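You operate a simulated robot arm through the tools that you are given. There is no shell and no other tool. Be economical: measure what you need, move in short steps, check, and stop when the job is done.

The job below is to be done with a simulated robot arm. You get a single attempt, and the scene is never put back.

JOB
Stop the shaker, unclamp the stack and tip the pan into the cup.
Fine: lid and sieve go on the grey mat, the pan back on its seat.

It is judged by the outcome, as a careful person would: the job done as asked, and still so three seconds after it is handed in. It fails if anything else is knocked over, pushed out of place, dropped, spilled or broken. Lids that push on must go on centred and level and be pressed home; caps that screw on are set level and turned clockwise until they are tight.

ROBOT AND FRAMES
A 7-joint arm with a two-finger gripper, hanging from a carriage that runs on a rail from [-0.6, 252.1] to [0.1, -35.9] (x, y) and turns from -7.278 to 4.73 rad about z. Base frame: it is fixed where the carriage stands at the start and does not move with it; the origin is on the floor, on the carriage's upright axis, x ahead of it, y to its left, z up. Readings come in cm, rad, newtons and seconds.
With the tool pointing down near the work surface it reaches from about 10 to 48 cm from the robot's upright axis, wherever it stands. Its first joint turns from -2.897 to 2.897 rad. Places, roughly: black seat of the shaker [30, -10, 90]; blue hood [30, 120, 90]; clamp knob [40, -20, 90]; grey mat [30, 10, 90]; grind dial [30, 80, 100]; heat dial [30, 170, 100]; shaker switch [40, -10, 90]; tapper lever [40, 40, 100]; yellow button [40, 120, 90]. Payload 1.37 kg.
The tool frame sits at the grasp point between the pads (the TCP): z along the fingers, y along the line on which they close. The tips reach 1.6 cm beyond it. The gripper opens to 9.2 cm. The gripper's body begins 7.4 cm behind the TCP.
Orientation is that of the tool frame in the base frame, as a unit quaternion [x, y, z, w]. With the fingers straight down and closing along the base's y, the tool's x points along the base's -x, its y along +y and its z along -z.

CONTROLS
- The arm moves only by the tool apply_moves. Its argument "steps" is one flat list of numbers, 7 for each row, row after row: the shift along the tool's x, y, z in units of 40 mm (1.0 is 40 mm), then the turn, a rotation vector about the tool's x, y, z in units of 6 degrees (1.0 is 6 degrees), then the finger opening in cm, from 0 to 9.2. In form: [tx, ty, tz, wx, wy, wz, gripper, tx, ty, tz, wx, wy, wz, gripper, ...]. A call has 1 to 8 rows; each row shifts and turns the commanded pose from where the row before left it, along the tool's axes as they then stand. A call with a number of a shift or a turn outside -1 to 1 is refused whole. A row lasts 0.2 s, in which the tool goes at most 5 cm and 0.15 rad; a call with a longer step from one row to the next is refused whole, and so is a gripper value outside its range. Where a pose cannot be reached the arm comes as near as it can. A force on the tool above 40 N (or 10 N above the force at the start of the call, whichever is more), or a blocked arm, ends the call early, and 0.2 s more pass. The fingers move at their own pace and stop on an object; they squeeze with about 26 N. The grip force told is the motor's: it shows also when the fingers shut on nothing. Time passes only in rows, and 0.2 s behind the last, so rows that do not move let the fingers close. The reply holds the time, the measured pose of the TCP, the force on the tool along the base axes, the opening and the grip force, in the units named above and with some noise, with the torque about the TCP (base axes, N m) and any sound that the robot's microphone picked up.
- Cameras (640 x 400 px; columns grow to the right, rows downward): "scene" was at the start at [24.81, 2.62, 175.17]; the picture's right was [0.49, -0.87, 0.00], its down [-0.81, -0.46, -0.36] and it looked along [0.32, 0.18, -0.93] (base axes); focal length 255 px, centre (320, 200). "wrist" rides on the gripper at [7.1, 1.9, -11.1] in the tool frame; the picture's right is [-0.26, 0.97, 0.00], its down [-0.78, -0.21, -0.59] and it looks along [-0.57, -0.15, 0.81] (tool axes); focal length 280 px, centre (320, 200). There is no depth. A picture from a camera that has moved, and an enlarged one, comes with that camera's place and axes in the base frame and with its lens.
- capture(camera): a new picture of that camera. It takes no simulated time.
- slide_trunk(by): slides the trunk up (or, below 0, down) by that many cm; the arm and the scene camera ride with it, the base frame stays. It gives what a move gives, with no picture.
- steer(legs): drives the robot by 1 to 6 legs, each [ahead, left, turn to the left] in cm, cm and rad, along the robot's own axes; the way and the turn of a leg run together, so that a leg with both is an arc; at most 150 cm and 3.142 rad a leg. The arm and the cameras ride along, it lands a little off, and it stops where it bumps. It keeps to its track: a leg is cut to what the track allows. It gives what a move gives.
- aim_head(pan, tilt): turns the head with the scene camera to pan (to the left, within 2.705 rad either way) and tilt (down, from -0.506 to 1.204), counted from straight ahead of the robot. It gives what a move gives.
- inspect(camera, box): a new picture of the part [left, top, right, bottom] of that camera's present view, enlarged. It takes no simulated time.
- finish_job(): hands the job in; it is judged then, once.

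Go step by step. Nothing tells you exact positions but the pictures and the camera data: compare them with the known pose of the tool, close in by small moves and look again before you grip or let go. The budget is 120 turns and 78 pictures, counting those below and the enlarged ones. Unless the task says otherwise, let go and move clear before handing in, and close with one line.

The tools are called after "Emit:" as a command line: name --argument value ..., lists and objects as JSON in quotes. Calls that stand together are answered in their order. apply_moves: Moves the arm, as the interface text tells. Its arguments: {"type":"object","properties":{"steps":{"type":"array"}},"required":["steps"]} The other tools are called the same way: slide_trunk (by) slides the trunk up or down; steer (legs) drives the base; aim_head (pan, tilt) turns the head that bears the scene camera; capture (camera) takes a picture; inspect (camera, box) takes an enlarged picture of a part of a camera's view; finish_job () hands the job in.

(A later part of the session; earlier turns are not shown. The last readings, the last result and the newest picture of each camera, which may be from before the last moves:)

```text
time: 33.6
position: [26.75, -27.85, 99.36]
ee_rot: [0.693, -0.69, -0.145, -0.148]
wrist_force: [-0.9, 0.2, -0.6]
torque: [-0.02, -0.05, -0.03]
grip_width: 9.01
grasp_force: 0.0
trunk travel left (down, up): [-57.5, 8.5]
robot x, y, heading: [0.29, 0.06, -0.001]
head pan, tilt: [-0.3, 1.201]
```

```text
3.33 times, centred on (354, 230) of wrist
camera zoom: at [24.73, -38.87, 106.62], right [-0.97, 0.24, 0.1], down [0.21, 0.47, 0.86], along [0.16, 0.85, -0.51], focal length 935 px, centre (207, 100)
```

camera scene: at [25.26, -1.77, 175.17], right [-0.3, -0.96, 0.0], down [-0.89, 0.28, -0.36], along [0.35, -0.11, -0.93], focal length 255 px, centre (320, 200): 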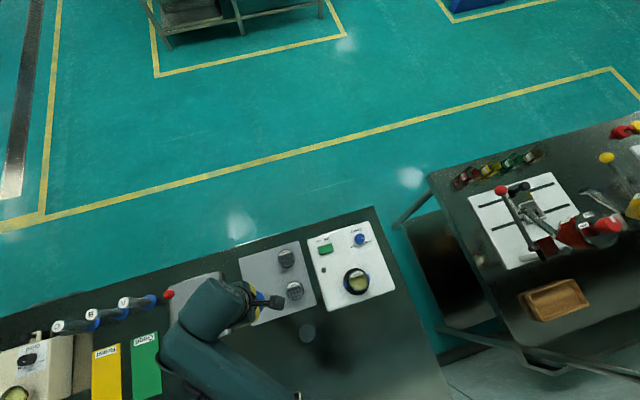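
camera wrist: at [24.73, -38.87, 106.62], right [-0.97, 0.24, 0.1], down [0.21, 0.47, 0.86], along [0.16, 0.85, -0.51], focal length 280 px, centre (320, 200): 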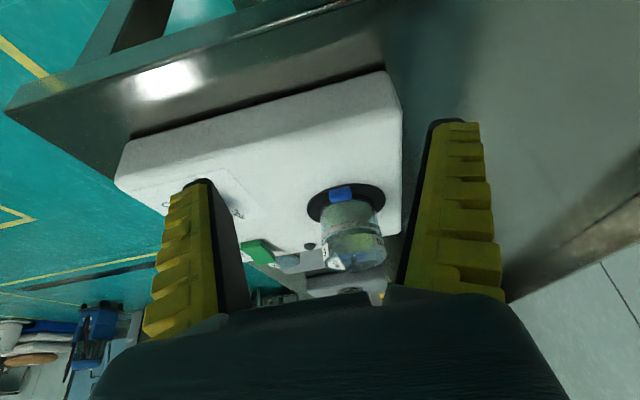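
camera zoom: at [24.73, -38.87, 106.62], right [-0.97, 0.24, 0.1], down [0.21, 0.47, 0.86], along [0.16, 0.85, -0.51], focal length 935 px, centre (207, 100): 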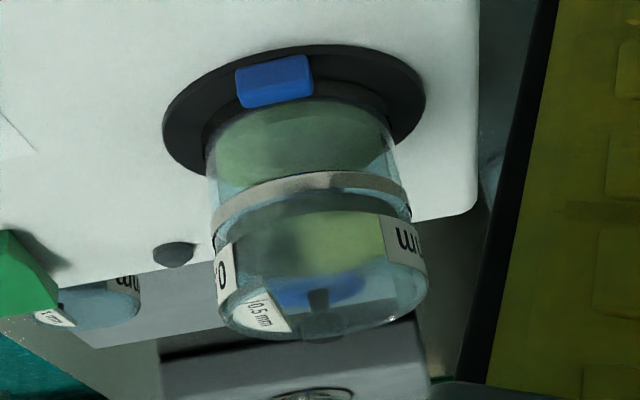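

The pictures give me the pan from about z 94 to 96.3, the sieve from 96.5 to 99, and the mat at about 88.5. I go upright again and back above the stack to take the sieve alone.

Emit:
apply_moves --steps '[0, 0, -0.6, 0, 1, 0, 7.5, 0, 0, -0.6, 0, 1, 0, 7.5, 0, 0, -0.5, 0, 1, 0, 7.5, -0.2, 0, -0.3, 0, 1, 0, 7.5, -1, 0, 0, 0, 0, 0, 7.5, -1, 0, 0, 0, 0, 0, 7.5, -1, 0, 0, 0, 0, 0, 7.5]'

Emit:
capture --camera "wrist"

```text
time: 35.2
position: [27.02, -17.26, 107.05]
ee_rot: [-0.707, 0.707, -0.003, 0.001]
wrist_force: [-0.5, 0.0, 0.1]
torque: [0.02, 0.04, 0.01]
grip_width: 7.66
grasp_force: 1.1
trunk travel left (down, up): [-57.5, 8.5]
robot x, y, heading: [0.0, -0.34, 0.005]
head pan, tilt: [-0.3, 1.201]
```

```text
39 pictures are left
camera wrist: at [24.97, -24.41, 118.03], right [-0.96, 0.26, -0.01], down [0.21, 0.78, 0.59], along [0.16, 0.57, -0.81], focal length 280 px, centre (320, 200)
```

wrist: 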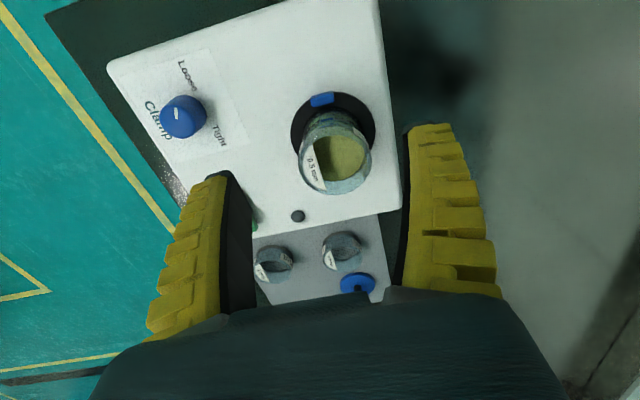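

Emit:
apply_moves --steps '[-0.78, 0.04, 0, 0, 0, 0, 7.5, 0, 0, 0.8, 0, 0, 0, 7.5, 0, 0, 0.7, 0, 0, 0, 7.5]'

Emit:
capture --camera "wrist"

```text
time: 36.0
position: [26.62, -14.28, 100.85]
ee_rot: [0.707, -0.707, 0.005, -0.002]
wrist_force: [-0.9, 0.8, 0.1]
torque: [0.0, 0.03, 0.02]
grip_width: 7.67
grasp_force: 1.2
trunk travel left (down, up): [-57.5, 8.5]
robot x, y, heading: [-0.09, 0.22, -0.004]
head pan, tilt: [-0.3, 1.201]
```

```text
38 pictures are left
camera wrist: at [24.57, -21.47, 111.92], right [-0.97, 0.26, -0.01], down [0.21, 0.78, 0.59], along [0.16, 0.57, -0.81], focal length 280 px, centre (320, 200)
```

wrist: 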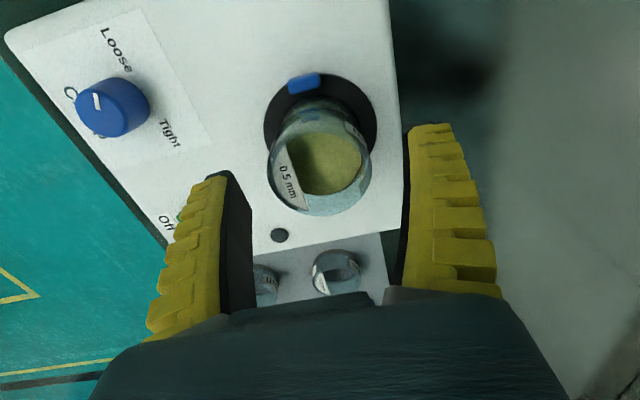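

Emit:
apply_moves --steps '[0, 0, 0.4, 0, 0, 0, 7.5, 0, 0, 0.16, 0, 0, 0, 7.5, 0, 0, 0, 0, 0, 0, 5.0, 0, 0, 0, 0, 0, 0, 5.0, 0, 0, 0, 0, 0, 0, 4.8]'

Emit:
inspect --camera "wrist" --box '[200, 50, 440, 250]'

```text
time: 37.2
position: [26.56, -14.21, 98.69]
ee_rot: [-0.707, 0.708, -0.003, 0.001]
wrist_force: [-1.1, 0.5, 4.4]
torque: [0.06, 0.06, 0.01]
grip_width: 4.94
grasp_force: 26.0
trunk travel left (down, up): [-57.5, 8.5]
robot x, y, heading: [0.13, 0.04, 0.0]
head pan, tilt: [-0.3, 1.201]
```

```text
2.00 times, centred on (320, 150) of wrist
camera zoom: at [24.53, -21.41, 109.69], right [-0.97, 0.26, -0.01], down [0.21, 0.78, 0.59], along [0.16, 0.57, -0.81], focal length 561 px, centre (320, 300)
```

zoom: 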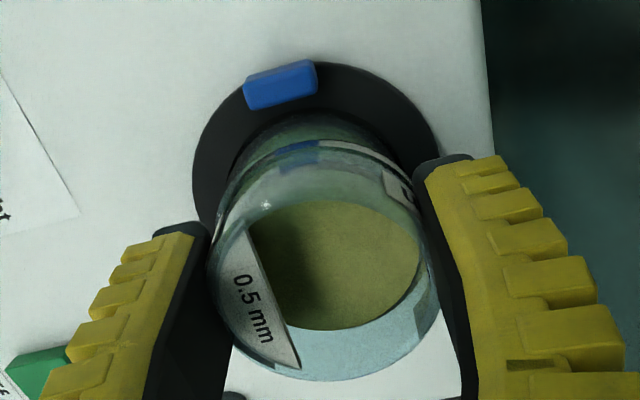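

Emit:
apply_moves --steps '[0, 0, 0, 0, 0, 0, 4.5, 0, 0, -0.1, 0, 0, 0, 4.5, 0, 0, -0.15, 0, 0, 0, 4.5, 0, 0, -0.25, 0, 0, 0, 4.5, 0, 0, -0.3, 0, 0, 0, 4.5]'

Emit:
capture --camera "wrist"

Emit:
inspect --camera "scene" --box '[280, 230, 440, 330]'

```text
time: 38.4
position: [26.49, -14.13, 101.89]
ee_rot: [-0.706, 0.708, -0.002, 0.001]
wrist_force: [-0.3, 1.2, -1.1]
torque: [-0.01, 0.04, 0.01]
grip_width: 4.94
grasp_force: 25.8
trunk travel left (down, up): [-57.5, 8.5]
robot x, y, heading: [0.04, 0.03, -0.003]
head pan, tilt: [-0.3, 1.201]
```

```text
36 pictures are left
camera wrist: at [24.51, -21.32, 113.0], right [-0.97, 0.26, -0.01], down [0.21, 0.78, 0.59], along [0.16, 0.57, -0.81], focal length 280 px, centre (320, 200)
```

wrist: 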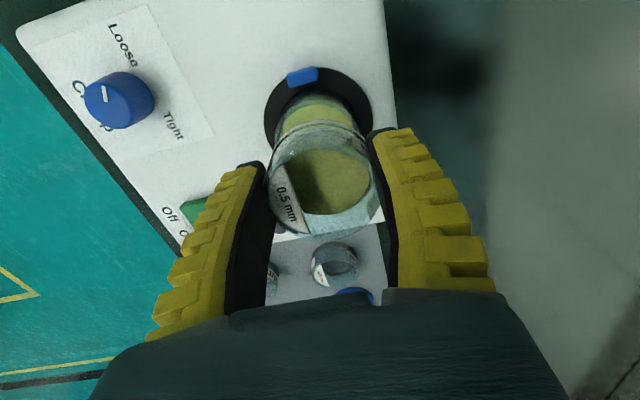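

```text
4.00 times, centred on (360, 280) of scene
camera zoom: at [25.27, -1.76, 175.17], right [-0.3, -0.96, 0.0], down [-0.89, 0.28, -0.36], along [0.35, -0.11, -0.93], focal length 1020 px, centre (160, -120)
```

zoom: 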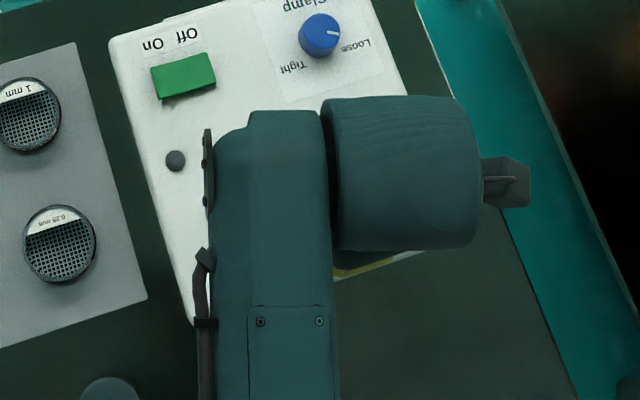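

Only the sieve came away; the pan with its powder stays on the seat. I carry the sieve level to the mat's free corner near (39, 14.3).

Emit:
apply_moves --steps '[0, 0, -0.7, 0, 0, 0, 4.5, -0.3, -0.1, -0.5, 0, 0, 0, 4.5, -0.9, -0.4, 0, 0, 0, 0, 4.5, -0.9, -0.4, 0, 0, 0, 0, 4.5, -0.9, -0.4, 0, 0, 0, 0, 4.5, -0.9, -0.4, 0, 0, 0, 0, 4.5, -0.9, -0.4, 0, 0, 0, 0, 4.5]'

Emit:
apply_moves --steps '[-0.9, -0.4, 0, 0, 0, 0, 4.5, -0.9, -0.4, 0, 0, 0, 0, 4.5, -0.5, -0.25, 0, 0, 0, 0, 4.5, 0, 0, 0, 0, 0, 0, 4.5]'

Emit:
capture --camera "wrist"

```text
time: 40.0
position: [35.02, 5.24, 106.95]
ee_rot: [-0.707, 0.707, -0.003, 0.002]
wrist_force: [-0.4, 0.0, -0.5]
torque: [-0.01, -0.02, 0.04]
grip_width: 4.94
grasp_force: 25.9
trunk travel left (down, up): [-57.5, 8.5]
robot x, y, heading: [-0.33, -0.03, -0.001]
head pan, tilt: [-0.3, 1.201]
```

```text
time: 41.0
position: [39.19, 14.42, 106.72]
ee_rot: [0.707, -0.707, 0.004, -0.001]
wrist_force: [-0.9, 0.2, -0.2]
torque: [-0.01, 0.0, -0.01]
grip_width: 4.92
grasp_force: 26.6
trunk travel left (down, up): [-57.5, 8.5]
robot x, y, heading: [0.06, -0.1, -0.002]
head pan, tilt: [-0.3, 1.201]
```

```text
34 pictures are left
camera wrist: at [37.08, 7.18, 117.87], right [-0.97, 0.26, -0.01], down [0.21, 0.78, 0.59], along [0.16, 0.57, -0.81], focal length 280 px, centre (320, 200)
```

wrist: 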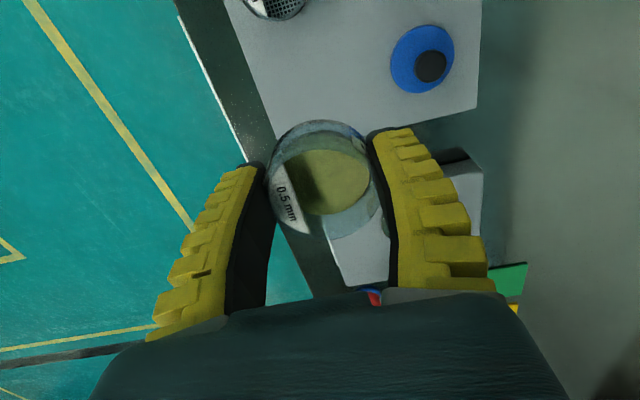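

Emit:
apply_moves --steps '[0.05, 0.05, 0.9, 0, 0, 0, 4.5, 0, 0, 0.9, 0, 0, 0, 4.5, 0, 0, 0.9, 0, 0, 0, 4.5, 0, 0, 0.45, 0, 0, 0, 4.5, 0, 0, 0, 0, 0, 0, 4.5]'

Emit:
apply_moves --steps '[0, 0, 0.1, 0, 0, 0, 4.5, 0, 0, 0.07, 0, 0, 0, 4.5, 0, 0, 0, 0, 0, 0, 4.5]'

Emit:
capture --camera "wrist"

```text
time: 42.2
position: [39.04, 14.12, 94.15]
ee_rot: [-0.707, 0.707, -0.003, 0.001]
wrist_force: [-0.1, 1.1, -0.7]
torque: [-0.02, 0.01, 0.0]
grip_width: 4.92
grasp_force: 25.9
trunk travel left (down, up): [-57.5, 8.5]
robot x, y, heading: [-0.14, -0.05, 0.003]
head pan, tilt: [-0.3, 1.201]
```

```text
time: 43.0
position: [39.1, 14.11, 93.54]
ee_rot: [0.707, -0.707, 0.004, -0.002]
wrist_force: [0.2, 0.0, -0.2]
torque: [-0.01, -0.03, 0.0]
grip_width: 4.95
grasp_force: 25.7
trunk travel left (down, up): [-57.5, 8.5]
robot x, y, heading: [0.26, -0.02, 0.002]
head pan, tilt: [-0.3, 1.201]
```

```text
33 pictures are left
camera wrist: at [37.0, 6.93, 104.63], right [-0.97, 0.26, -0.01], down [0.21, 0.78, 0.59], along [0.16, 0.57, -0.81], focal length 280 px, centre (320, 200)
```

wrist: 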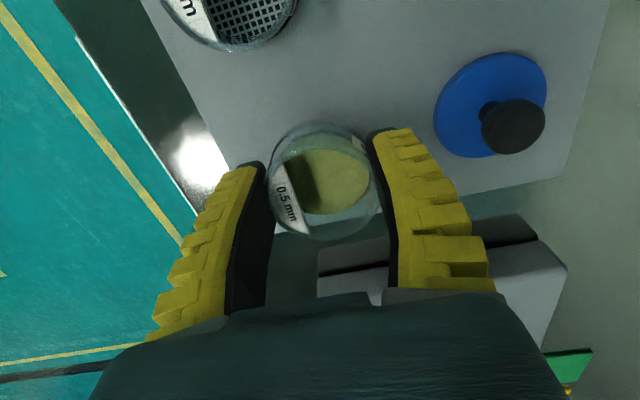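

Emit:
apply_moves --steps '[0, 0, 0.1, 0, 0, 0, 4.5, 0, 0, 0.1, 0, 0, 0, 4.5, 0, 0, 0.1, 0, 0, 0, 4.5]'

Emit:
apply_moves --steps '[0, 0, 0.06, 0, 0, 0, 4.5, 0, 0, 0.06, 0, 0, 0, 4.5]'

```text
time: 43.8
position: [38.99, 14.17, 92.19]
ee_rot: [0.707, -0.707, 0.004, -0.001]
wrist_force: [0.0, 0.5, -0.8]
torque: [0.0, -0.03, 0.02]
grip_width: 4.92
grasp_force: 25.6
trunk travel left (down, up): [-57.5, 8.5]
robot x, y, heading: [-0.13, -0.16, 0.001]
head pan, tilt: [-0.3, 1.201]
```

```text
time: 44.4
position: [39.07, 14.05, 91.85]
ee_rot: [-0.707, 0.707, -0.004, 0.001]
wrist_force: [-0.6, -0.3, -0.4]
torque: [0.0, 0.02, -0.01]
grip_width: 4.93
grasp_force: 26.3
trunk travel left (down, up): [-57.5, 8.5]
robot x, y, heading: [-0.07, -0.15, 0.005]
head pan, tilt: [-0.3, 1.201]
```

Emit:
apply_moves --steps '[0, 0, 0.06, 0, 0, 0, 4.5, 0, 0, 0.06, 0, 0, 0, 4.5]'

Emit:
apply_moves --steps '[0, 0, 0.05, 0, 0, 0, 4.5, 0, 0, 0.05, 0, 0, 0, 4.5]'

```text
time: 45.0
position: [39.02, 13.98, 91.33]
ee_rot: [-0.707, 0.707, -0.003, 0.002]
wrist_force: [0.2, -0.4, -0.3]
torque: [0.0, -0.04, -0.01]
grip_width: 4.92
grasp_force: 26.2
trunk travel left (down, up): [-57.5, 8.5]
robot x, y, heading: [-0.06, -0.13, -0.002]
head pan, tilt: [-0.3, 1.201]
```

```text
time: 45.6
position: [38.99, 14.0, 91.01]
ee_rot: [-0.707, 0.707, -0.003, 0.001]
wrist_force: [0.5, -0.3, -0.1]
torque: [0.01, 0.0, -0.02]
grip_width: 4.94
grasp_force: 25.6
trunk travel left (down, up): [-57.5, 8.5]
robot x, y, heading: [-0.19, 0.04, -0.0]
head pan, tilt: [-0.3, 1.201]
```

Emit:
apply_moves --steps '[0, 0, 0.04, 0, 0, 0, 4.5, 0, 0, 0.03, 0, 0, 0, 4.5]'

Emit:
inspect --camera "wrist" --box '[220, 90, 420, 250]'

```text
time: 46.2
position: [39.24, 14.07, 90.72]
ee_rot: [-0.707, 0.707, -0.004, 0.002]
wrist_force: [-3.9, -2.7, 18.3]
torque: [0.1, 0.09, 0.03]
grip_width: 5.05
grasp_force: 26.2
trunk travel left (down, up): [-57.5, 8.5]
robot x, y, heading: [-0.11, 0.05, -0.004]
head pan, tilt: [-0.3, 1.201]
```

```text
2.50 times, centred on (320, 170) of wrist
camera zoom: at [37.09, 6.87, 101.82], right [-0.97, 0.26, -0.01], down [0.21, 0.78, 0.59], along [0.16, 0.57, -0.81], focal length 701 px, centre (320, 275)
```

zoom: 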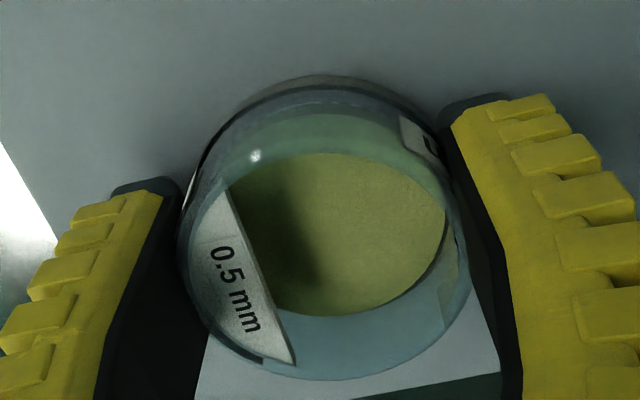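

Contact is firm, so I ease up a millimetre, open and rise.

Emit:
apply_moves --steps '[0, 0, -0.025, 0, 0, 0, 4.5, 0, 0, 0, 0, 0, 0, 5.4, 0, 0, 0, 0, 0, 0, 7, 0, 0, 0, 0, 0, 0, 7, 0, 0, -0.5, 0, 0, 0, 7, 0, 0, -1, 0, 0, 0, 7, 0, 0, -1, 0, 0, 0, 7, 0, 0, -1, 0, 0, 0, 7]'

Emit:
capture --camera "wrist"

```text
time: 48.0
position: [39.07, 13.94, 104.79]
ee_rot: [0.707, -0.707, 0.003, -0.001]
wrist_force: [-0.6, -1.1, -0.2]
torque: [0.01, -0.05, 0.02]
grip_width: 7.2
grasp_force: 1.3
trunk travel left (down, up): [-57.5, 8.5]
robot x, y, heading: [0.0, 0.24, 0.002]
head pan, tilt: [-0.3, 1.201]
```

```text
31 pictures are left
camera wrist: at [37.03, 6.74, 115.93], right [-0.97, 0.26, -0.01], down [0.21, 0.78, 0.59], along [0.16, 0.57, -0.81], focal length 280 px, centre (320, 200)
```

wrist: 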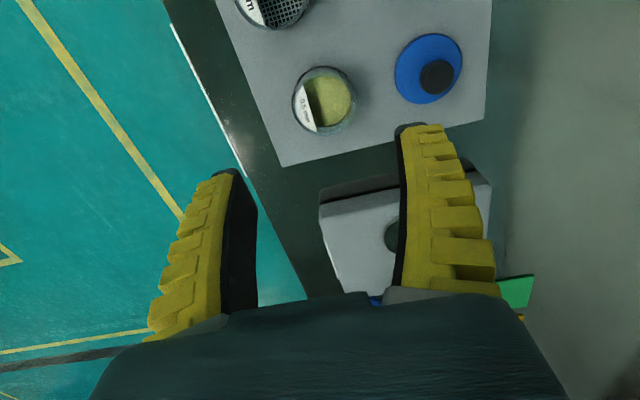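

The sieve stands on the mat. Now I measure the pan and the cup with the arm out of the way.

Emit:
inspect --camera "scene" --box '[286, 256, 398, 350]'

```text
4.26 times, centred on (342, 303) of scene
camera zoom: at [25.27, -1.76, 175.17], right [-0.3, -0.96, 0.0], down [-0.89, 0.28, -0.36], along [0.35, -0.11, -0.93], focal length 1085 px, centre (226, -238)
```

zoom: 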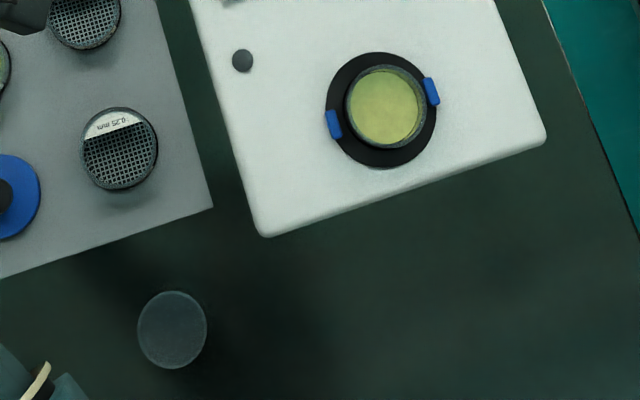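

Emit:
apply_moves --steps '[0.8, 0.85, 0, 0, 0, 0, 7, 0.8, 0.85, 0, 0, 0, 0, 7, 0.8, 0.85, 0, 0, 0, 0, 7, 0.8, 0.85, 0, 0, 0, 0, 7, 0.8, 0.85, 0, 0, 0, 0, 7, 0.8, 0.85, 0, 0, 0, 0, 7, 0.8, 0.7, 0, 0, 0, 0, 7]'

Emit:
capture --camera "wrist"

```text
time: 49.6
position: [15.7, -8.46, 104.77]
ee_rot: [0.707, -0.707, 0.004, -0.003]
wrist_force: [0.1, -0.2, -0.4]
torque: [0.03, 0.06, 0.02]
grip_width: 7.2
grasp_force: 1.0
trunk travel left (down, up): [-57.5, 8.5]
robot x, y, heading: [0.23, 0.12, -0.003]
head pan, tilt: [-0.3, 1.201]
```

```text
29 pictures are left
camera wrist: at [13.66, -15.51, 115.9], right [-0.97, 0.26, -0.01], down [0.21, 0.78, 0.59], along [0.16, 0.57, -0.81], focal length 280 px, centre (320, 200)
```

wrist: 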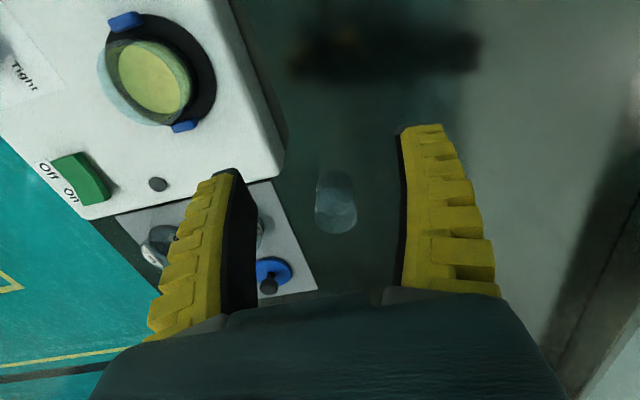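

Emit:
inspect --camera "wrist" --box '[288, 155, 384, 245]'

```text
4.44 times, centred on (336, 200) of wrist
camera zoom: at [13.66, -15.51, 115.9], right [-0.97, 0.26, -0.01], down [0.21, 0.78, 0.59], along [0.16, 0.57, -0.81], focal length 1246 px, centre (249, 200)
```

zoom: 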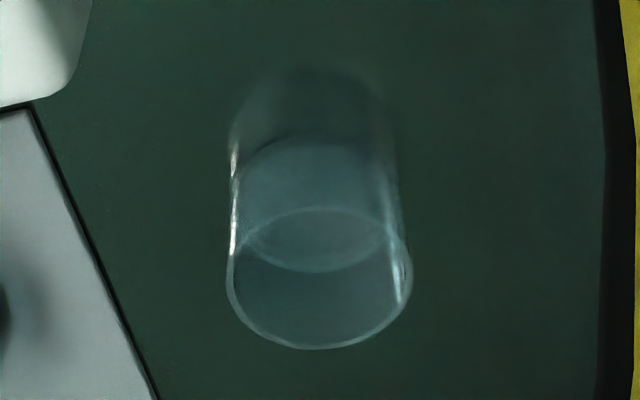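

The glass cup stands at about (17.3, 4.5), with its rim near z 91.5 and about 4.6 cm across. I'll grip the pan with the tool leaning about 60° from the -y side, so the tip-out becomes a wrist roll. For room I first raise the tool and shift the carriage along the rail.

Emit:
apply_moves --steps '[-0.7, -0.3, -0.5, 0, 0, 0, 7, -0.8, -0.3, -0.5, 0, 0, 0, 7, -0.8, -0.3, -0.5, 0, 0, 0, 7, -0.8, -0.3, -0.5, 0, 0, 0, 7]'

Emit:
steer --legs '[[0, -28, 0]]'

```text
time: 50.6
position: [20.32, 4.04, 112.66]
ee_rot: [-0.707, 0.707, -0.003, 0.001]
wrist_force: [0.3, -0.1, 0.1]
torque: [-0.03, -0.02, 0.02]
grip_width: 7.19
grasp_force: 1.1
trunk travel left (down, up): [-57.5, 8.5]
robot x, y, heading: [-0.09, -0.01, -0.002]
head pan, tilt: [-0.3, 1.201]
```

```text
time: 52.5
position: [20.42, -23.38, 112.74]
ee_rot: [0.709, -0.705, 0.004, -0.001]
wrist_force: [0.6, 1.3, -0.7]
torque: [0.03, -0.01, -0.06]
grip_width: 7.19
grasp_force: 1.2
trunk travel left (down, up): [-57.5, 8.5]
robot x, y, heading: [0.36, -27.4, 0.01]
head pan, tilt: [-0.3, 1.201]
```

Emit:
apply_moves --steps '[0, -0.2, 0, 0, -1, 0, 7, 0, -0.2, 0, 0, -1, 0, 7, 0, -0.2, 0, 0, -1, 0, 7, 0, -0.2, 0, 0, -1, 0, 7, 0, -0.2, 0, 0, -1, 0, 7, 0, -0.2, 0, 0, -1, 0, 7, 0, -0.2, 0, 0, -1, 0, 7, 0, -0.2, 0, 0, -1, 0, 7]'

Emit:
apply_moves --steps '[0, 0, 0, 0, -1, 0, 7, 0, 0, 0, 0, -1, 0, 7, 0, 0, 0, 0, 0, 0, 7]'

Emit:
capture --camera "scene"

```text
time: 54.3
position: [26.71, -23.26, 112.74]
ee_rot: [0.649, -0.644, -0.286, -0.289]
wrist_force: [-0.4, -0.1, -0.6]
torque: [-0.03, -0.02, -0.01]
grip_width: 7.21
grasp_force: 1.3
trunk travel left (down, up): [-57.5, 8.5]
robot x, y, heading: [0.3, -27.27, 0.001]
head pan, tilt: [-0.3, 1.201]
```

```text
time: 55.1
position: [26.75, -23.26, 112.87]
ee_rot: [0.616, -0.609, -0.352, -0.354]
wrist_force: [-0.1, 0.0, 0.2]
torque: [0.0, 0.01, 0.0]
grip_width: 7.2
grasp_force: 1.5
trunk travel left (down, up): [-57.5, 8.5]
robot x, y, heading: [0.17, -27.52, 0.007]
head pan, tilt: [-0.3, 1.201]
```

```text
27 pictures are left
camera scene: at [25.34, -29.06, 175.17], right [-0.29, -0.96, 0.0], down [-0.89, 0.27, -0.36], along [0.35, -0.11, -0.93], focal length 255 px, centre (320, 200)
```

scene: 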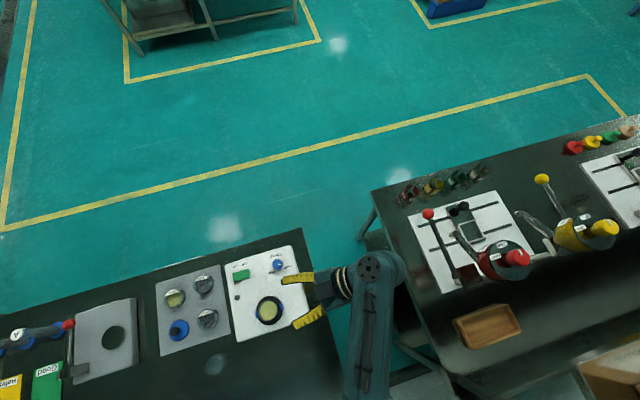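

The 60° lean works. I rehearse the roll here in free air before touching the pan.

Emit:
apply_moves --steps '[0, 0, 0, 0, 0, 1, 7, 0, 0, 0, 0, 0, 1, 7, 0, 0, 0, 0, 0, 1, 7, 0, 0, 0, 0, 0, 1, 7, 0, 0, 0, 0, 0, 1, 7, 0, 0, 0, 0, 0, 1, 7, 0, 0, 0, 0, 0, 1, 7, 0, 0, 0, 0, 0, 1, 7]'

Emit:
apply_moves --steps '[0, 0, 0, 0, 0, 1, 7, 0, 0, 0, 0, 0, 1, 7, 0, 0, 0, 0, 0, 1, 7, 0, 0, 0, 0, 0, 1, 7, 0, 0, 0, 0, 0, 1, 7, 0, 0, 0, 0, 0, 1, 7, 0, 0, 0, 0, 0, 1, 7, 0, 0, 0, 0, 0, 1, 7]'

Emit:
apply_moves --steps '[0, 0, 0, 0, 0, 1, 7, 0, 0, 0, 0, 0, 1, 7, 0, 0, 0, 0, 0, 1, 7, 0, 0, 0, 0, 0, 1, 7, 0, 0, 0, 0, 0, 1, 7, 0, 0, 0, 0, 0, 1, 7, 0, 0, 0, 0, 0, 1, 7, 0, 0, 0, 0, 0, 1, 7]'

Emit:
apply_moves --steps '[0, 0, 0, 0, 0, 1, 7, 0, 0, 0, 0, 0, 1, 7, 0, 0, 0, 0, 0, 1, 7, 0, 0, 0, 0, 0, 1, 7, 0, 0, 0, 0, 0, 1, 7, 0, 0, 0, 0, 0, 1, 7, 0, 0, 0, 0, 0, 0, 7]'

```text
time: 56.9
position: [26.79, -23.16, 112.7]
ee_rot: [-0.313, 0.809, 0.465, 0.18]
wrist_force: [0.0, 0.5, -0.2]
torque: [0.02, 0.02, 0.0]
grip_width: 7.2
grasp_force: 1.5
trunk travel left (down, up): [-57.5, 8.5]
robot x, y, heading: [0.0, -27.37, 0.011]
head pan, tilt: [-0.3, 1.201]
```

```text
time: 58.7
position: [26.85, -23.27, 112.71]
ee_rot: [0.042, 0.866, 0.498, -0.025]
wrist_force: [-0.6, -0.3, 0.5]
torque: [0.04, -0.01, -0.05]
grip_width: 7.23
grasp_force: 1.3
trunk travel left (down, up): [-57.5, 8.5]
robot x, y, heading: [0.13, -27.6, 0.006]
head pan, tilt: [-0.3, 1.201]
```

```text
time: 60.5
position: [26.7, -23.22, 112.78]
ee_rot: [0.391, 0.774, 0.445, -0.224]
wrist_force: [0.4, -0.2, -0.7]
torque: [-0.02, 0.0, -0.03]
grip_width: 7.18
grasp_force: 1.7
trunk travel left (down, up): [-57.5, 8.5]
robot x, y, heading: [-0.33, -27.33, -0.001]
head pan, tilt: [-0.3, 1.201]
```

```text
time: 62.1
position: [26.84, -23.29, 112.58]
ee_rot: [0.61, 0.616, 0.353, -0.352]
wrist_force: [0.5, -0.3, 0.2]
torque: [0.02, 0.01, 0.0]
grip_width: 7.2
grasp_force: 1.6
trunk travel left (down, up): [-57.5, 8.5]
robot x, y, heading: [0.09, -27.39, 0.008]
head pan, tilt: [-0.3, 1.201]
```

The full 180° roll is reachable. I roll back and line up with the pan.

Emit:
apply_moves --steps '[0, 0, 0, 0, 0, -1, 7, 0, 0, 0, 0, 0, -1, 7, 0, 0, 0, 0, 0, -1, 7, 0, 0, 0, 0, 0, -1, 7, 0, 0, 0, 0, 0, -1, 7, 0, 0, 0, 0, 0, -1, 7, 0, 0, 0, 0, 0, -1, 7, 0, 0, 0, 0, 0, -1, 7]'

Emit:
apply_moves --steps '[0, 0, 0, 0, 0, -1, 7, 0, 0, 0, 0, 0, -1, 7, 0, 0, 0, 0, 0, -1, 7, 0, 0, 0, 0, 0, -1, 7, 0, 0, 0, 0, 0, -1, 7, 0, 0, 0, 0, 0, -1, 7, 0, 0, 0, 0, 0, -1, 7, 0, 0, 0, 0, 0, -1, 7]'

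Emit:
apply_moves --steps '[0, 0, 0, 0, 0, -1, 7, 0, 0, 0, 0, 0, -1, 7, 0, 0, 0, 0, 0, -1, 7, 0, 0, 0, 0, 0, -1, 7, 0, 0, 0, 0, 0, -1, 7, 0, 0, 0, 0, 0, -1, 7, 0, 0, 0, 0, 0, -1, 7, 0, 0, 0, 0, 0, -1, 7]'

Emit:
apply_moves --steps '[0, 0, 0, 0, 0, -1, 7, 0, 0, 0, 0, 0, -1, 7, 0, 0, 0, 0, 0, -1, 7, 0, 0, 0, 0, 0, -1, 7, 0, 0, 0, 0, 0, -1, 7, 0, 0, 0, 0, 0, -1, 7, 0, 0, 0, 0, 0, 0, 7]'

Emit:
capture --camera "wrist"

```text
time: 63.9
position: [26.78, -23.24, 112.6]
ee_rot: [0.307, 0.81, 0.467, -0.176]
wrist_force: [0.7, 1.0, 0.2]
torque: [-0.01, 0.0, -0.02]
grip_width: 7.21
grasp_force: 1.5
trunk travel left (down, up): [-57.5, 8.5]
robot x, y, heading: [0.56, -27.61, 0.003]
head pan, tilt: [-0.3, 1.201]
```

```text
time: 65.7
position: [26.89, -23.26, 112.68]
ee_rot: [-0.05, 0.865, 0.498, 0.028]
wrist_force: [0.3, 0.0, -0.1]
torque: [0.0, 0.03, 0.01]
grip_width: 7.19
grasp_force: 1.6
trunk travel left (down, up): [-57.5, 8.5]
robot x, y, heading: [0.16, -27.49, 0.001]
head pan, tilt: [-0.3, 1.201]
```

```text
time: 67.5
position: [26.77, -23.24, 112.58]
ee_rot: [-0.398, 0.77, 0.444, 0.229]
wrist_force: [0.3, 0.3, -0.1]
torque: [0.03, -0.01, 0.0]
grip_width: 7.17
grasp_force: 0.9
trunk travel left (down, up): [-57.5, 8.5]
robot x, y, heading: [0.06, -27.56, 0.007]
head pan, tilt: [-0.3, 1.201]
```

```text
time: 69.1
position: [26.81, -23.31, 112.79]
ee_rot: [0.616, -0.61, -0.351, -0.354]
wrist_force: [-0.3, 0.4, -0.6]
torque: [-0.02, -0.02, 0.01]
grip_width: 7.18
grasp_force: 1.4
trunk travel left (down, up): [-57.5, 8.5]
robot x, y, heading: [0.13, -27.55, 0.005]
head pan, tilt: [-0.3, 1.201]
```

```text
26 pictures are left
camera wrist: at [24.94, -36.52, 112.15], right [-0.97, 0.13, 0.22], down [0.2, -0.12, 0.97], along [0.15, 0.99, 0.09], focal length 280 px, centre (320, 200)
```

wrist: 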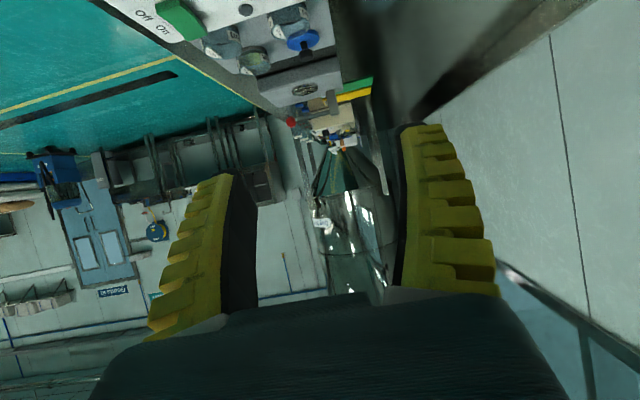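

Emit:
apply_moves --steps '[0.175, 0.02, 1, 0, 0, 0, 7.5, 0.175, 0, 1, 0, 0, 0, 7.5, 0.175, 0, 0.99, 0, 0, 0, 7.5, 0, 0, 0, 0, 0, 0, 7.5]'

Emit:
capture --camera "wrist"

Emit:
inspect --camera "scene" --box '[200, 240, 360, 340]'

```text
time: 70.1
position: [26.86, -13.82, 104.6]
ee_rot: [0.616, -0.61, -0.351, -0.354]
wrist_force: [-0.1, -0.9, -0.4]
torque: [0.0, -0.01, 0.01]
grip_width: 7.64
grasp_force: 1.0
trunk travel left (down, up): [-57.5, 8.5]
robot x, y, heading: [0.09, -27.55, 0.001]
head pan, tilt: [-0.3, 1.201]
```

```text
25 pictures are left
camera wrist: at [24.92, -27.12, 104.04], right [-0.97, 0.13, 0.22], down [0.21, -0.12, 0.97], along [0.15, 0.98, 0.09], focal length 280 px, centre (320, 200)
```

wrist: 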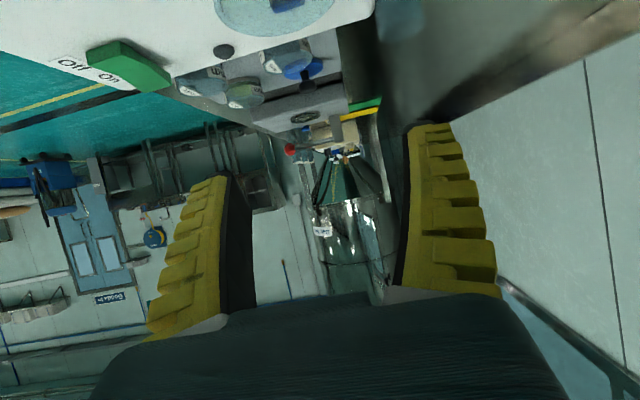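

```text
4.00 times, centred on (280, 290) of scene
camera zoom: at [25.34, -29.06, 175.17], right [-0.29, -0.96, 0.0], down [-0.89, 0.27, -0.36], along [0.35, -0.11, -0.93], focal length 1020 px, centre (480, -160)
```

zoom: 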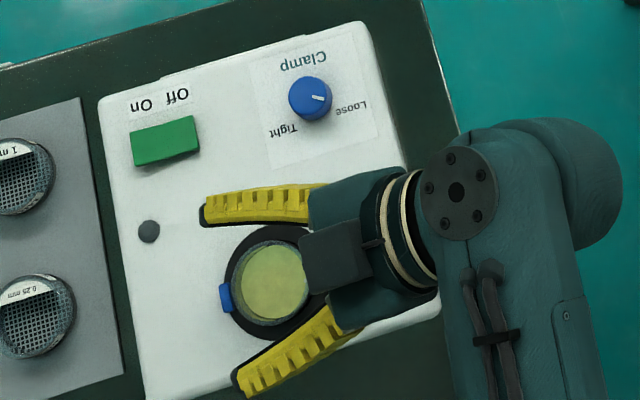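

Emit:
apply_moves --steps '[0.65, 0.02, 0.37, 0, 0, 0, 7.5, 0.65, 0, 0.35, 0, 0, 0, 7.5, 0, 0, 0, 0, 0, 0, 7.5]'

Emit:
capture --camera "wrist"

```text
time: 70.9
position: [26.71, -14.18, 98.73]
ee_rot: [0.615, -0.61, -0.352, -0.354]
wrist_force: [-0.3, 0.5, -1.0]
torque: [0.0, -0.01, 0.03]
grip_width: 7.65
grasp_force: 0.8
trunk travel left (down, up): [-57.5, 8.5]
robot x, y, heading: [0.14, -27.54, 0.004]
head pan, tilt: [-0.3, 1.201]
```

```text
23 pictures are left
camera wrist: at [24.85, -27.41, 98.08], right [-0.97, 0.13, 0.22], down [0.21, -0.12, 0.97], along [0.15, 0.98, 0.09], focal length 280 px, centre (320, 200)
```

wrist: 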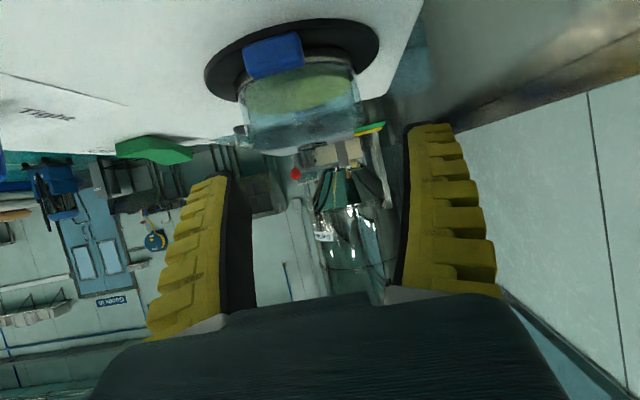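

Emit:
apply_moves --steps '[0.2, 0, 0.115, 0, 0, 0, 7.5, 0.23, 0, 0.135, 0, 0, 0, 7.5, 0, 0, 0, 0, 0, 0, 7.5]'

Emit:
capture --camera "wrist"

Emit:
inspect --camera "scene" --box '[230, 270, 326, 330]'

```text
time: 71.7
position: [26.83, -14.21, 96.85]
ee_rot: [0.616, -0.61, -0.352, -0.353]
wrist_force: [-0.2, 0.6, -1.0]
torque: [0.01, 0.01, -0.02]
grip_width: 7.67
grasp_force: 1.3
trunk travel left (down, up): [-57.5, 8.5]
robot x, y, heading: [0.15, -27.61, 0.002]
head pan, tilt: [-0.3, 1.201]
```

```text
22 pictures are left
camera wrist: at [24.86, -27.41, 96.32], right [-0.97, 0.13, 0.22], down [0.21, -0.12, 0.97], along [0.15, 0.98, 0.09], focal length 280 px, centre (320, 200)
```

wrist: 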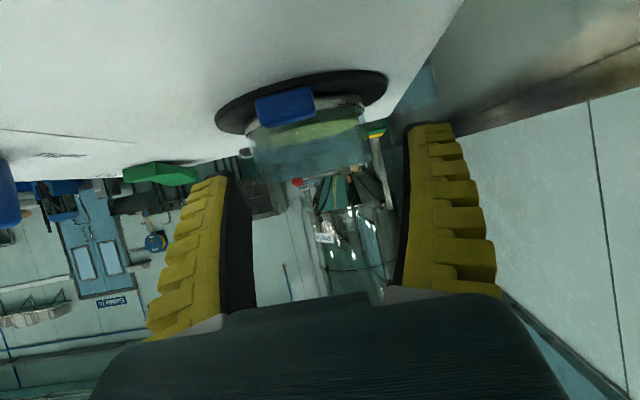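

```text
6.67 times, centred on (278, 300) of scene
camera zoom: at [25.34, -29.06, 175.17], right [-0.29, -0.96, 0.0], down [-0.89, 0.27, -0.36], along [0.35, -0.11, -0.93], focal length 1700 px, centre (600, -467)
```

zoom: 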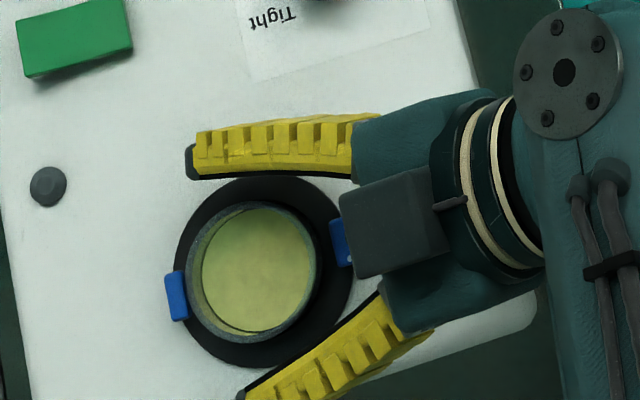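

Emit:
apply_moves --steps '[0.1, 0, 0.06, 0, 0, 0, 7.5, 0, 0, 0, 0, 0, 0, 5.5, 0, 0, 0, 0, 0, 0, 5.0, 0, 0, 0, 0, 0, 0, 4.5, 0, 0, 0, 0, 0, 0, 4.5]'

Emit:
capture --camera "wrist"

```text
time: 72.9
position: [26.72, -14.2, 96.5]
ee_rot: [0.616, -0.61, -0.352, -0.353]
wrist_force: [-0.9, -1.5, 2.6]
torque: [0.0, 0.0, 0.01]
grip_width: 4.96
grasp_force: 25.9
trunk travel left (down, up): [-57.5, 8.5]
robot x, y, heading: [0.1, -27.12, 0.004]
head pan, tilt: [-0.3, 1.201]
```

```text
20 pictures are left
camera wrist: at [24.86, -27.4, 95.85], right [-0.97, 0.13, 0.22], down [0.21, -0.12, 0.97], along [0.15, 0.98, 0.09], focal length 280 px, centre (320, 200)
```

wrist: 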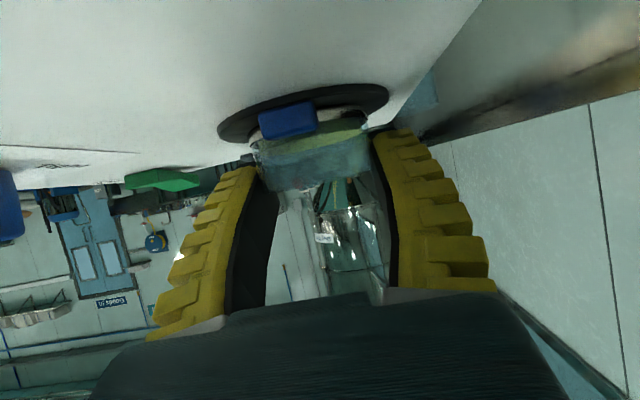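

The pan is gripped at TCP (26.7, -14.2, 96.5). I lift it straight up, level.

Emit:
apply_moves --steps '[-0.1, 0, -0.058, 0, 0, 0, 4.5, -0.15, 0, -0.087, 0, 0, 0, 4.5, -0.2, 0, -0.115, 0, 0, 0, 4.5, -0.3, 0, -0.173, 0, 0, 0, 4.5, -0.4, 0, -0.231, 0, 0, 0, 4.5, -0.3, 0, -0.173, 0, 0, 0, 4.5]'

Emit:
capture --camera "wrist"

Emit:
inspect --camera "scene" --box '[190, 260, 350, 380]'

```text
time: 74.3
position: [26.75, -14.03, 103.22]
ee_rot: [0.616, -0.61, -0.351, -0.354]
wrist_force: [0.2, 0.3, -1.3]
torque: [0.04, 0.0, -0.01]
grip_width: 4.96
grasp_force: 26.2
trunk travel left (down, up): [-57.5, 8.5]
robot x, y, heading: [-0.25, -26.95, 0.002]
head pan, tilt: [-0.3, 1.201]
```

```text
19 pictures are left
camera wrist: at [24.78, -27.32, 102.7], right [-0.97, 0.13, 0.22], down [0.21, -0.12, 0.97], along [0.15, 0.99, 0.09], focal length 280 px, centre (320, 200)
```

wrist: 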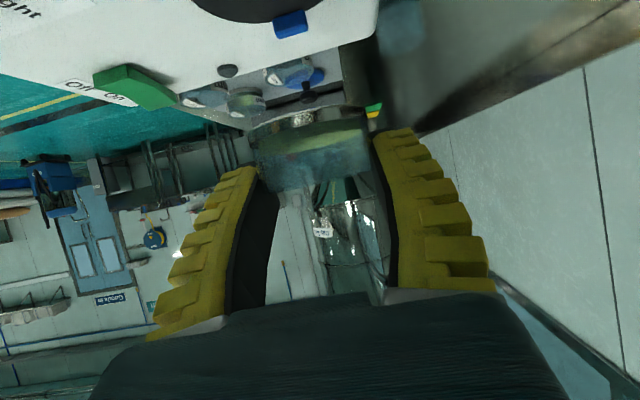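

```text
3.33 times, centred on (270, 320) of scene
camera zoom: at [25.34, -29.06, 175.17], right [-0.29, -0.96, 0.0], down [-0.89, 0.27, -0.36], along [0.35, -0.11, -0.93], focal length 850 px, centre (487, -200)
```

zoom: 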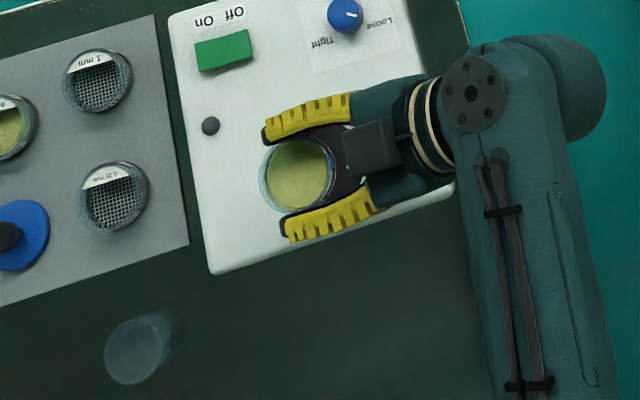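

Rolling about the fingers would put one finger under the stream. Instead I keep the closing line horizontal and swing the tool from leaning 60° one way to 60° the other way, which tips the pan by 120°. For reach I first yaw the level pan by 60°.

Emit:
apply_moves --steps '[0, 0, 0, -0.866, 0, -0.5, 4.5, 0, 0, 0, -0.866, 0, -0.5, 4.5, 0, 0, 0, -0.866, 0, -0.5, 4.5, 0, 0, 0, -0.866, 0, -0.5, 4.5, 0, 0, 0, -0.866, 0, -0.5, 4.5]'

Emit:
apply_moves --steps '[0, 0, 0, -0.866, 0, -0.5, 4.5, 0, 0, 0, -0.866, 0, -0.5, 4.5, 0, 0, 0, -0.866, 0, -0.5, 4.5, 0, 0, 0, -0.866, 0, -0.5, 4.5, 0, 0, 0, -0.866, 0, -0.5, 4.5, 0, 0, 0, 0, 0, 0, 4.5]'

Emit:
inspect --camera "scene" --box '[190, 260, 350, 380]'

```text
time: 75.5
position: [26.68, -14.12, 103.11]
ee_rot: [0.753, -0.43, -0.431, -0.249]
wrist_force: [-0.1, 0.3, -1.3]
torque: [0.01, -0.03, -0.03]
grip_width: 4.96
grasp_force: 25.5
trunk travel left (down, up): [-57.5, 8.5]
robot x, y, heading: [-0.11, -27.16, 0.004]
head pan, tilt: [-0.3, 1.201]
```

```text
time: 76.9
position: [26.62, -13.98, 103.19]
ee_rot: [0.839, -0.222, -0.48, -0.128]
wrist_force: [0.4, -0.5, -0.4]
torque: [-0.01, -0.01, 0.02]
grip_width: 4.96
grasp_force: 26.8
trunk travel left (down, up): [-57.5, 8.5]
robot x, y, heading: [-0.53, -27.52, 0.005]
head pan, tilt: [-0.3, 1.201]
```

```text
3.33 times, centred on (270, 320) of scene
camera zoom: at [25.34, -29.06, 175.18], right [-0.29, -0.96, 0.0], down [-0.89, 0.27, -0.36], along [0.35, -0.11, -0.93], focal length 850 px, centre (487, -200)
```

zoom: 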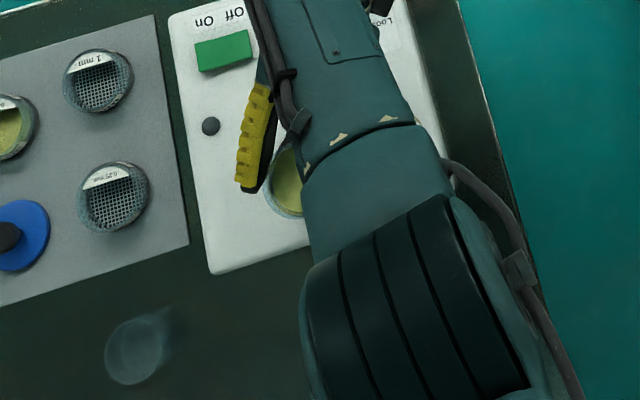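

Emit:
apply_moves --steps '[-0.2, -0.3, 0.33, 0, 0, 0, 4.5, -0.35, -0.55, 0.6, 0, 0, 0, 4.5, -0.35, -0.55, 0.6, 0, 0, 0, 4.5, -0.35, -0.55, 0.6, 0, 0, 0, 4.5, -0.35, -0.55, 0.6, 0, 0, 0, 4.5, -0.2, -0.33, 0.34, 0, 0, 0, 4.5, 0, 0, 0, 0, 0, 0, 4.5]'

Emit:
inspect --camera "scene" --box '[160, 280, 320, 400]'

Emit:
capture --camera "wrist"

```text
time: 78.5
position: [19.95, 2.87, 103.56]
ee_rot: [0.839, -0.223, -0.48, -0.128]
wrist_force: [-0.6, 0.4, -0.8]
torque: [-0.02, 0.02, 0.04]
grip_width: 4.98
grasp_force: 26.4
trunk travel left (down, up): [-57.5, 8.5]
robot x, y, heading: [-0.05, -27.5, 0.004]
head pan, tilt: [-0.3, 1.201]
```

```text
3.33 times, centred on (240, 340) of scene
camera zoom: at [25.34, -29.06, 175.17], right [-0.29, -0.96, 0.0], down [-0.89, 0.27, -0.36], along [0.35, -0.11, -0.93], focal length 850 px, centre (587, -267)
```

zoom: 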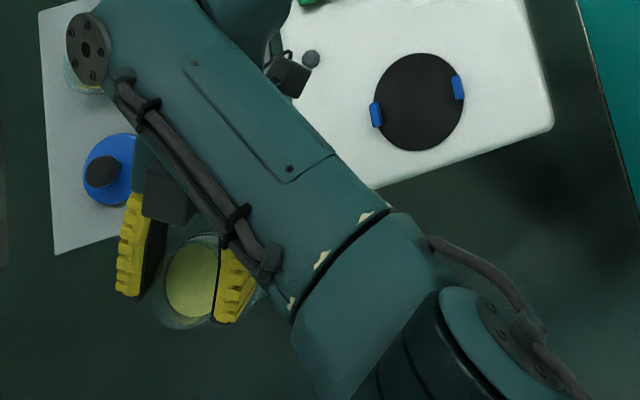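

```text
15 pictures are left
camera wrist: at [30.3, -5.36, 102.92], right [-0.59, -0.77, 0.23], down [0.2, 0.13, 0.97], along [-0.78, 0.62, 0.08], focal length 280 px, centre (320, 200)
```

wrist: 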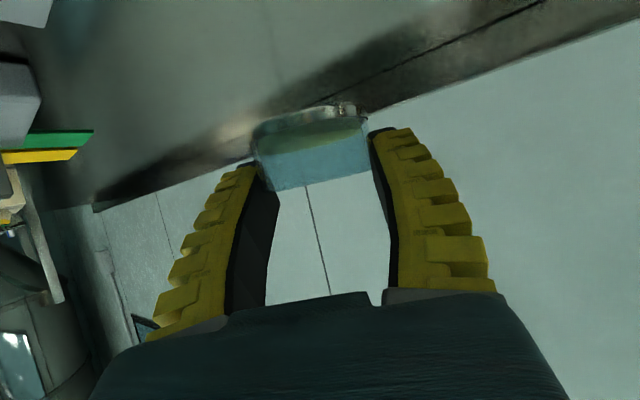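

The pan is level above and just short of the cup. I lower to pouring height and begin the tilt.

Emit:
apply_moves --steps '[0.45, 0, 0.265, 0, 0, 0, 4.5, 0.45, 0, 0.265, 0, 0, 0, 4.5, 0.45, 0, 0.265, 0, 0, 0, 4.5, 0, 0, 0, 0, 0, 0, 4.5]'

Emit:
inspect --camera "scene" --box '[170, 320, 266, 400]'

```text
time: 79.5
position: [20.08, 2.84, 96.98]
ee_rot: [0.84, -0.222, -0.479, -0.128]
wrist_force: [-0.1, -0.1, -0.9]
torque: [0.0, -0.01, 0.0]
grip_width: 4.96
grasp_force: 24.9
trunk travel left (down, up): [-57.5, 8.5]
robot x, y, heading: [0.2, -27.47, 0.004]
head pan, tilt: [-0.3, 1.201]
```

```text
5.00 times, centred on (218, 360) of scene
camera zoom: at [25.34, -29.06, 175.18], right [-0.29, -0.96, 0.0], down [-0.89, 0.27, -0.36], along [0.35, -0.11, -0.93], focal length 1275 px, centre (830, -600)
```

zoom: 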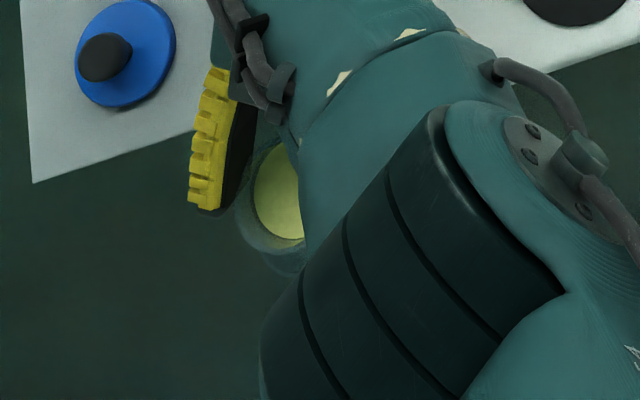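

Emit:
apply_moves --steps '[0, 0, 0, 0, 1, 0, 4.5, 0, 0, 0, 0, 1, 0, 4.5, 0, 0, 0, 0, 1, 0, 4.5, 0, 0, 0, 0, 1, 0, 4.5]'

Emit:
inspect --camera "wrist" --box '[220, 60, 420, 260]'

```text
time: 80.5
position: [20.0, 2.68, 96.89]
ee_rot: [0.921, -0.245, -0.294, -0.079]
wrist_force: [0.6, 0.0, -0.1]
torque: [0.01, 0.02, 0.03]
grip_width: 4.98
grasp_force: 26.4
trunk travel left (down, up): [-57.5, 8.5]
robot x, y, heading: [-0.06, -27.38, 0.004]
head pan, tilt: [-0.3, 1.201]
```

```text
2.00 times, centred on (320, 160) of wrist
camera zoom: at [29.53, -5.05, 101.8], right [-0.66, -0.73, 0.15], down [-0.15, 0.33, 0.93], along [-0.73, 0.6, -0.33], focal length 561 px, centre (320, 280)
```

zoom: 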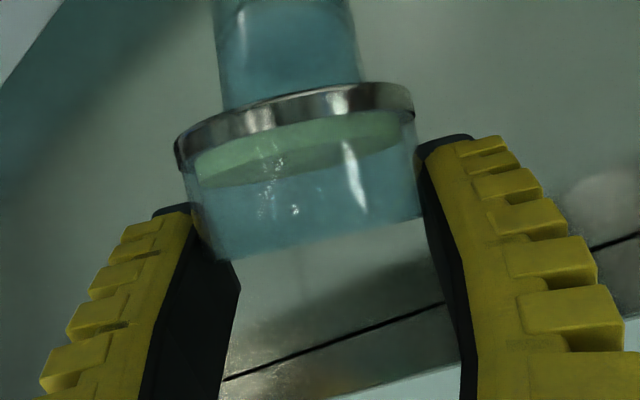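

The wrist view shows the pan, its thin powder layer and the cup directly behind, well aligned laterally. I continue the tilt while advancing the lip over the cup.

Emit:
apply_moves --steps '[0, -0.03, 0, 0, 1, 0, 4.5, -0.015, 0, 0.009, 0, 1, 0, 4.5, -0.016, 0, 0.007, 0, 1, 0, 4.5, -0.017, 0, 0.005, 0, 1, 0, 4.5, 0, 0, 0, 0, 0, 0, 4.5]'

Emit:
inspect --camera "wrist" --box '[220, 60, 420, 260]'

```text
time: 81.7
position: [19.81, 2.97, 96.93]
ee_rot: [0.962, -0.254, -0.098, -0.026]
wrist_force: [0.1, 0.2, -1.0]
torque: [0.0, 0.01, -0.04]
grip_width: 4.99
grasp_force: 25.9
trunk travel left (down, up): [-57.5, 8.5]
robot x, y, heading: [0.02, -27.25, 0.004]
head pan, tilt: [-0.3, 1.201]
```

```text
2.00 times, centred on (320, 160) of wrist
camera zoom: at [26.71, -3.31, 106.26], right [-0.7, -0.71, 0.05], down [-0.46, 0.5, 0.73], along [-0.55, 0.49, -0.68], focal length 561 px, centre (320, 280)
```

zoom: 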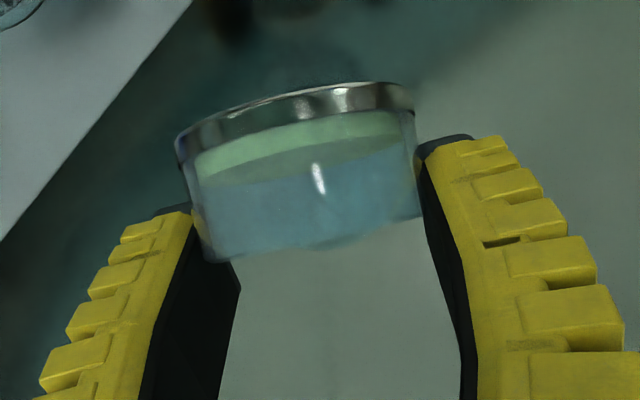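

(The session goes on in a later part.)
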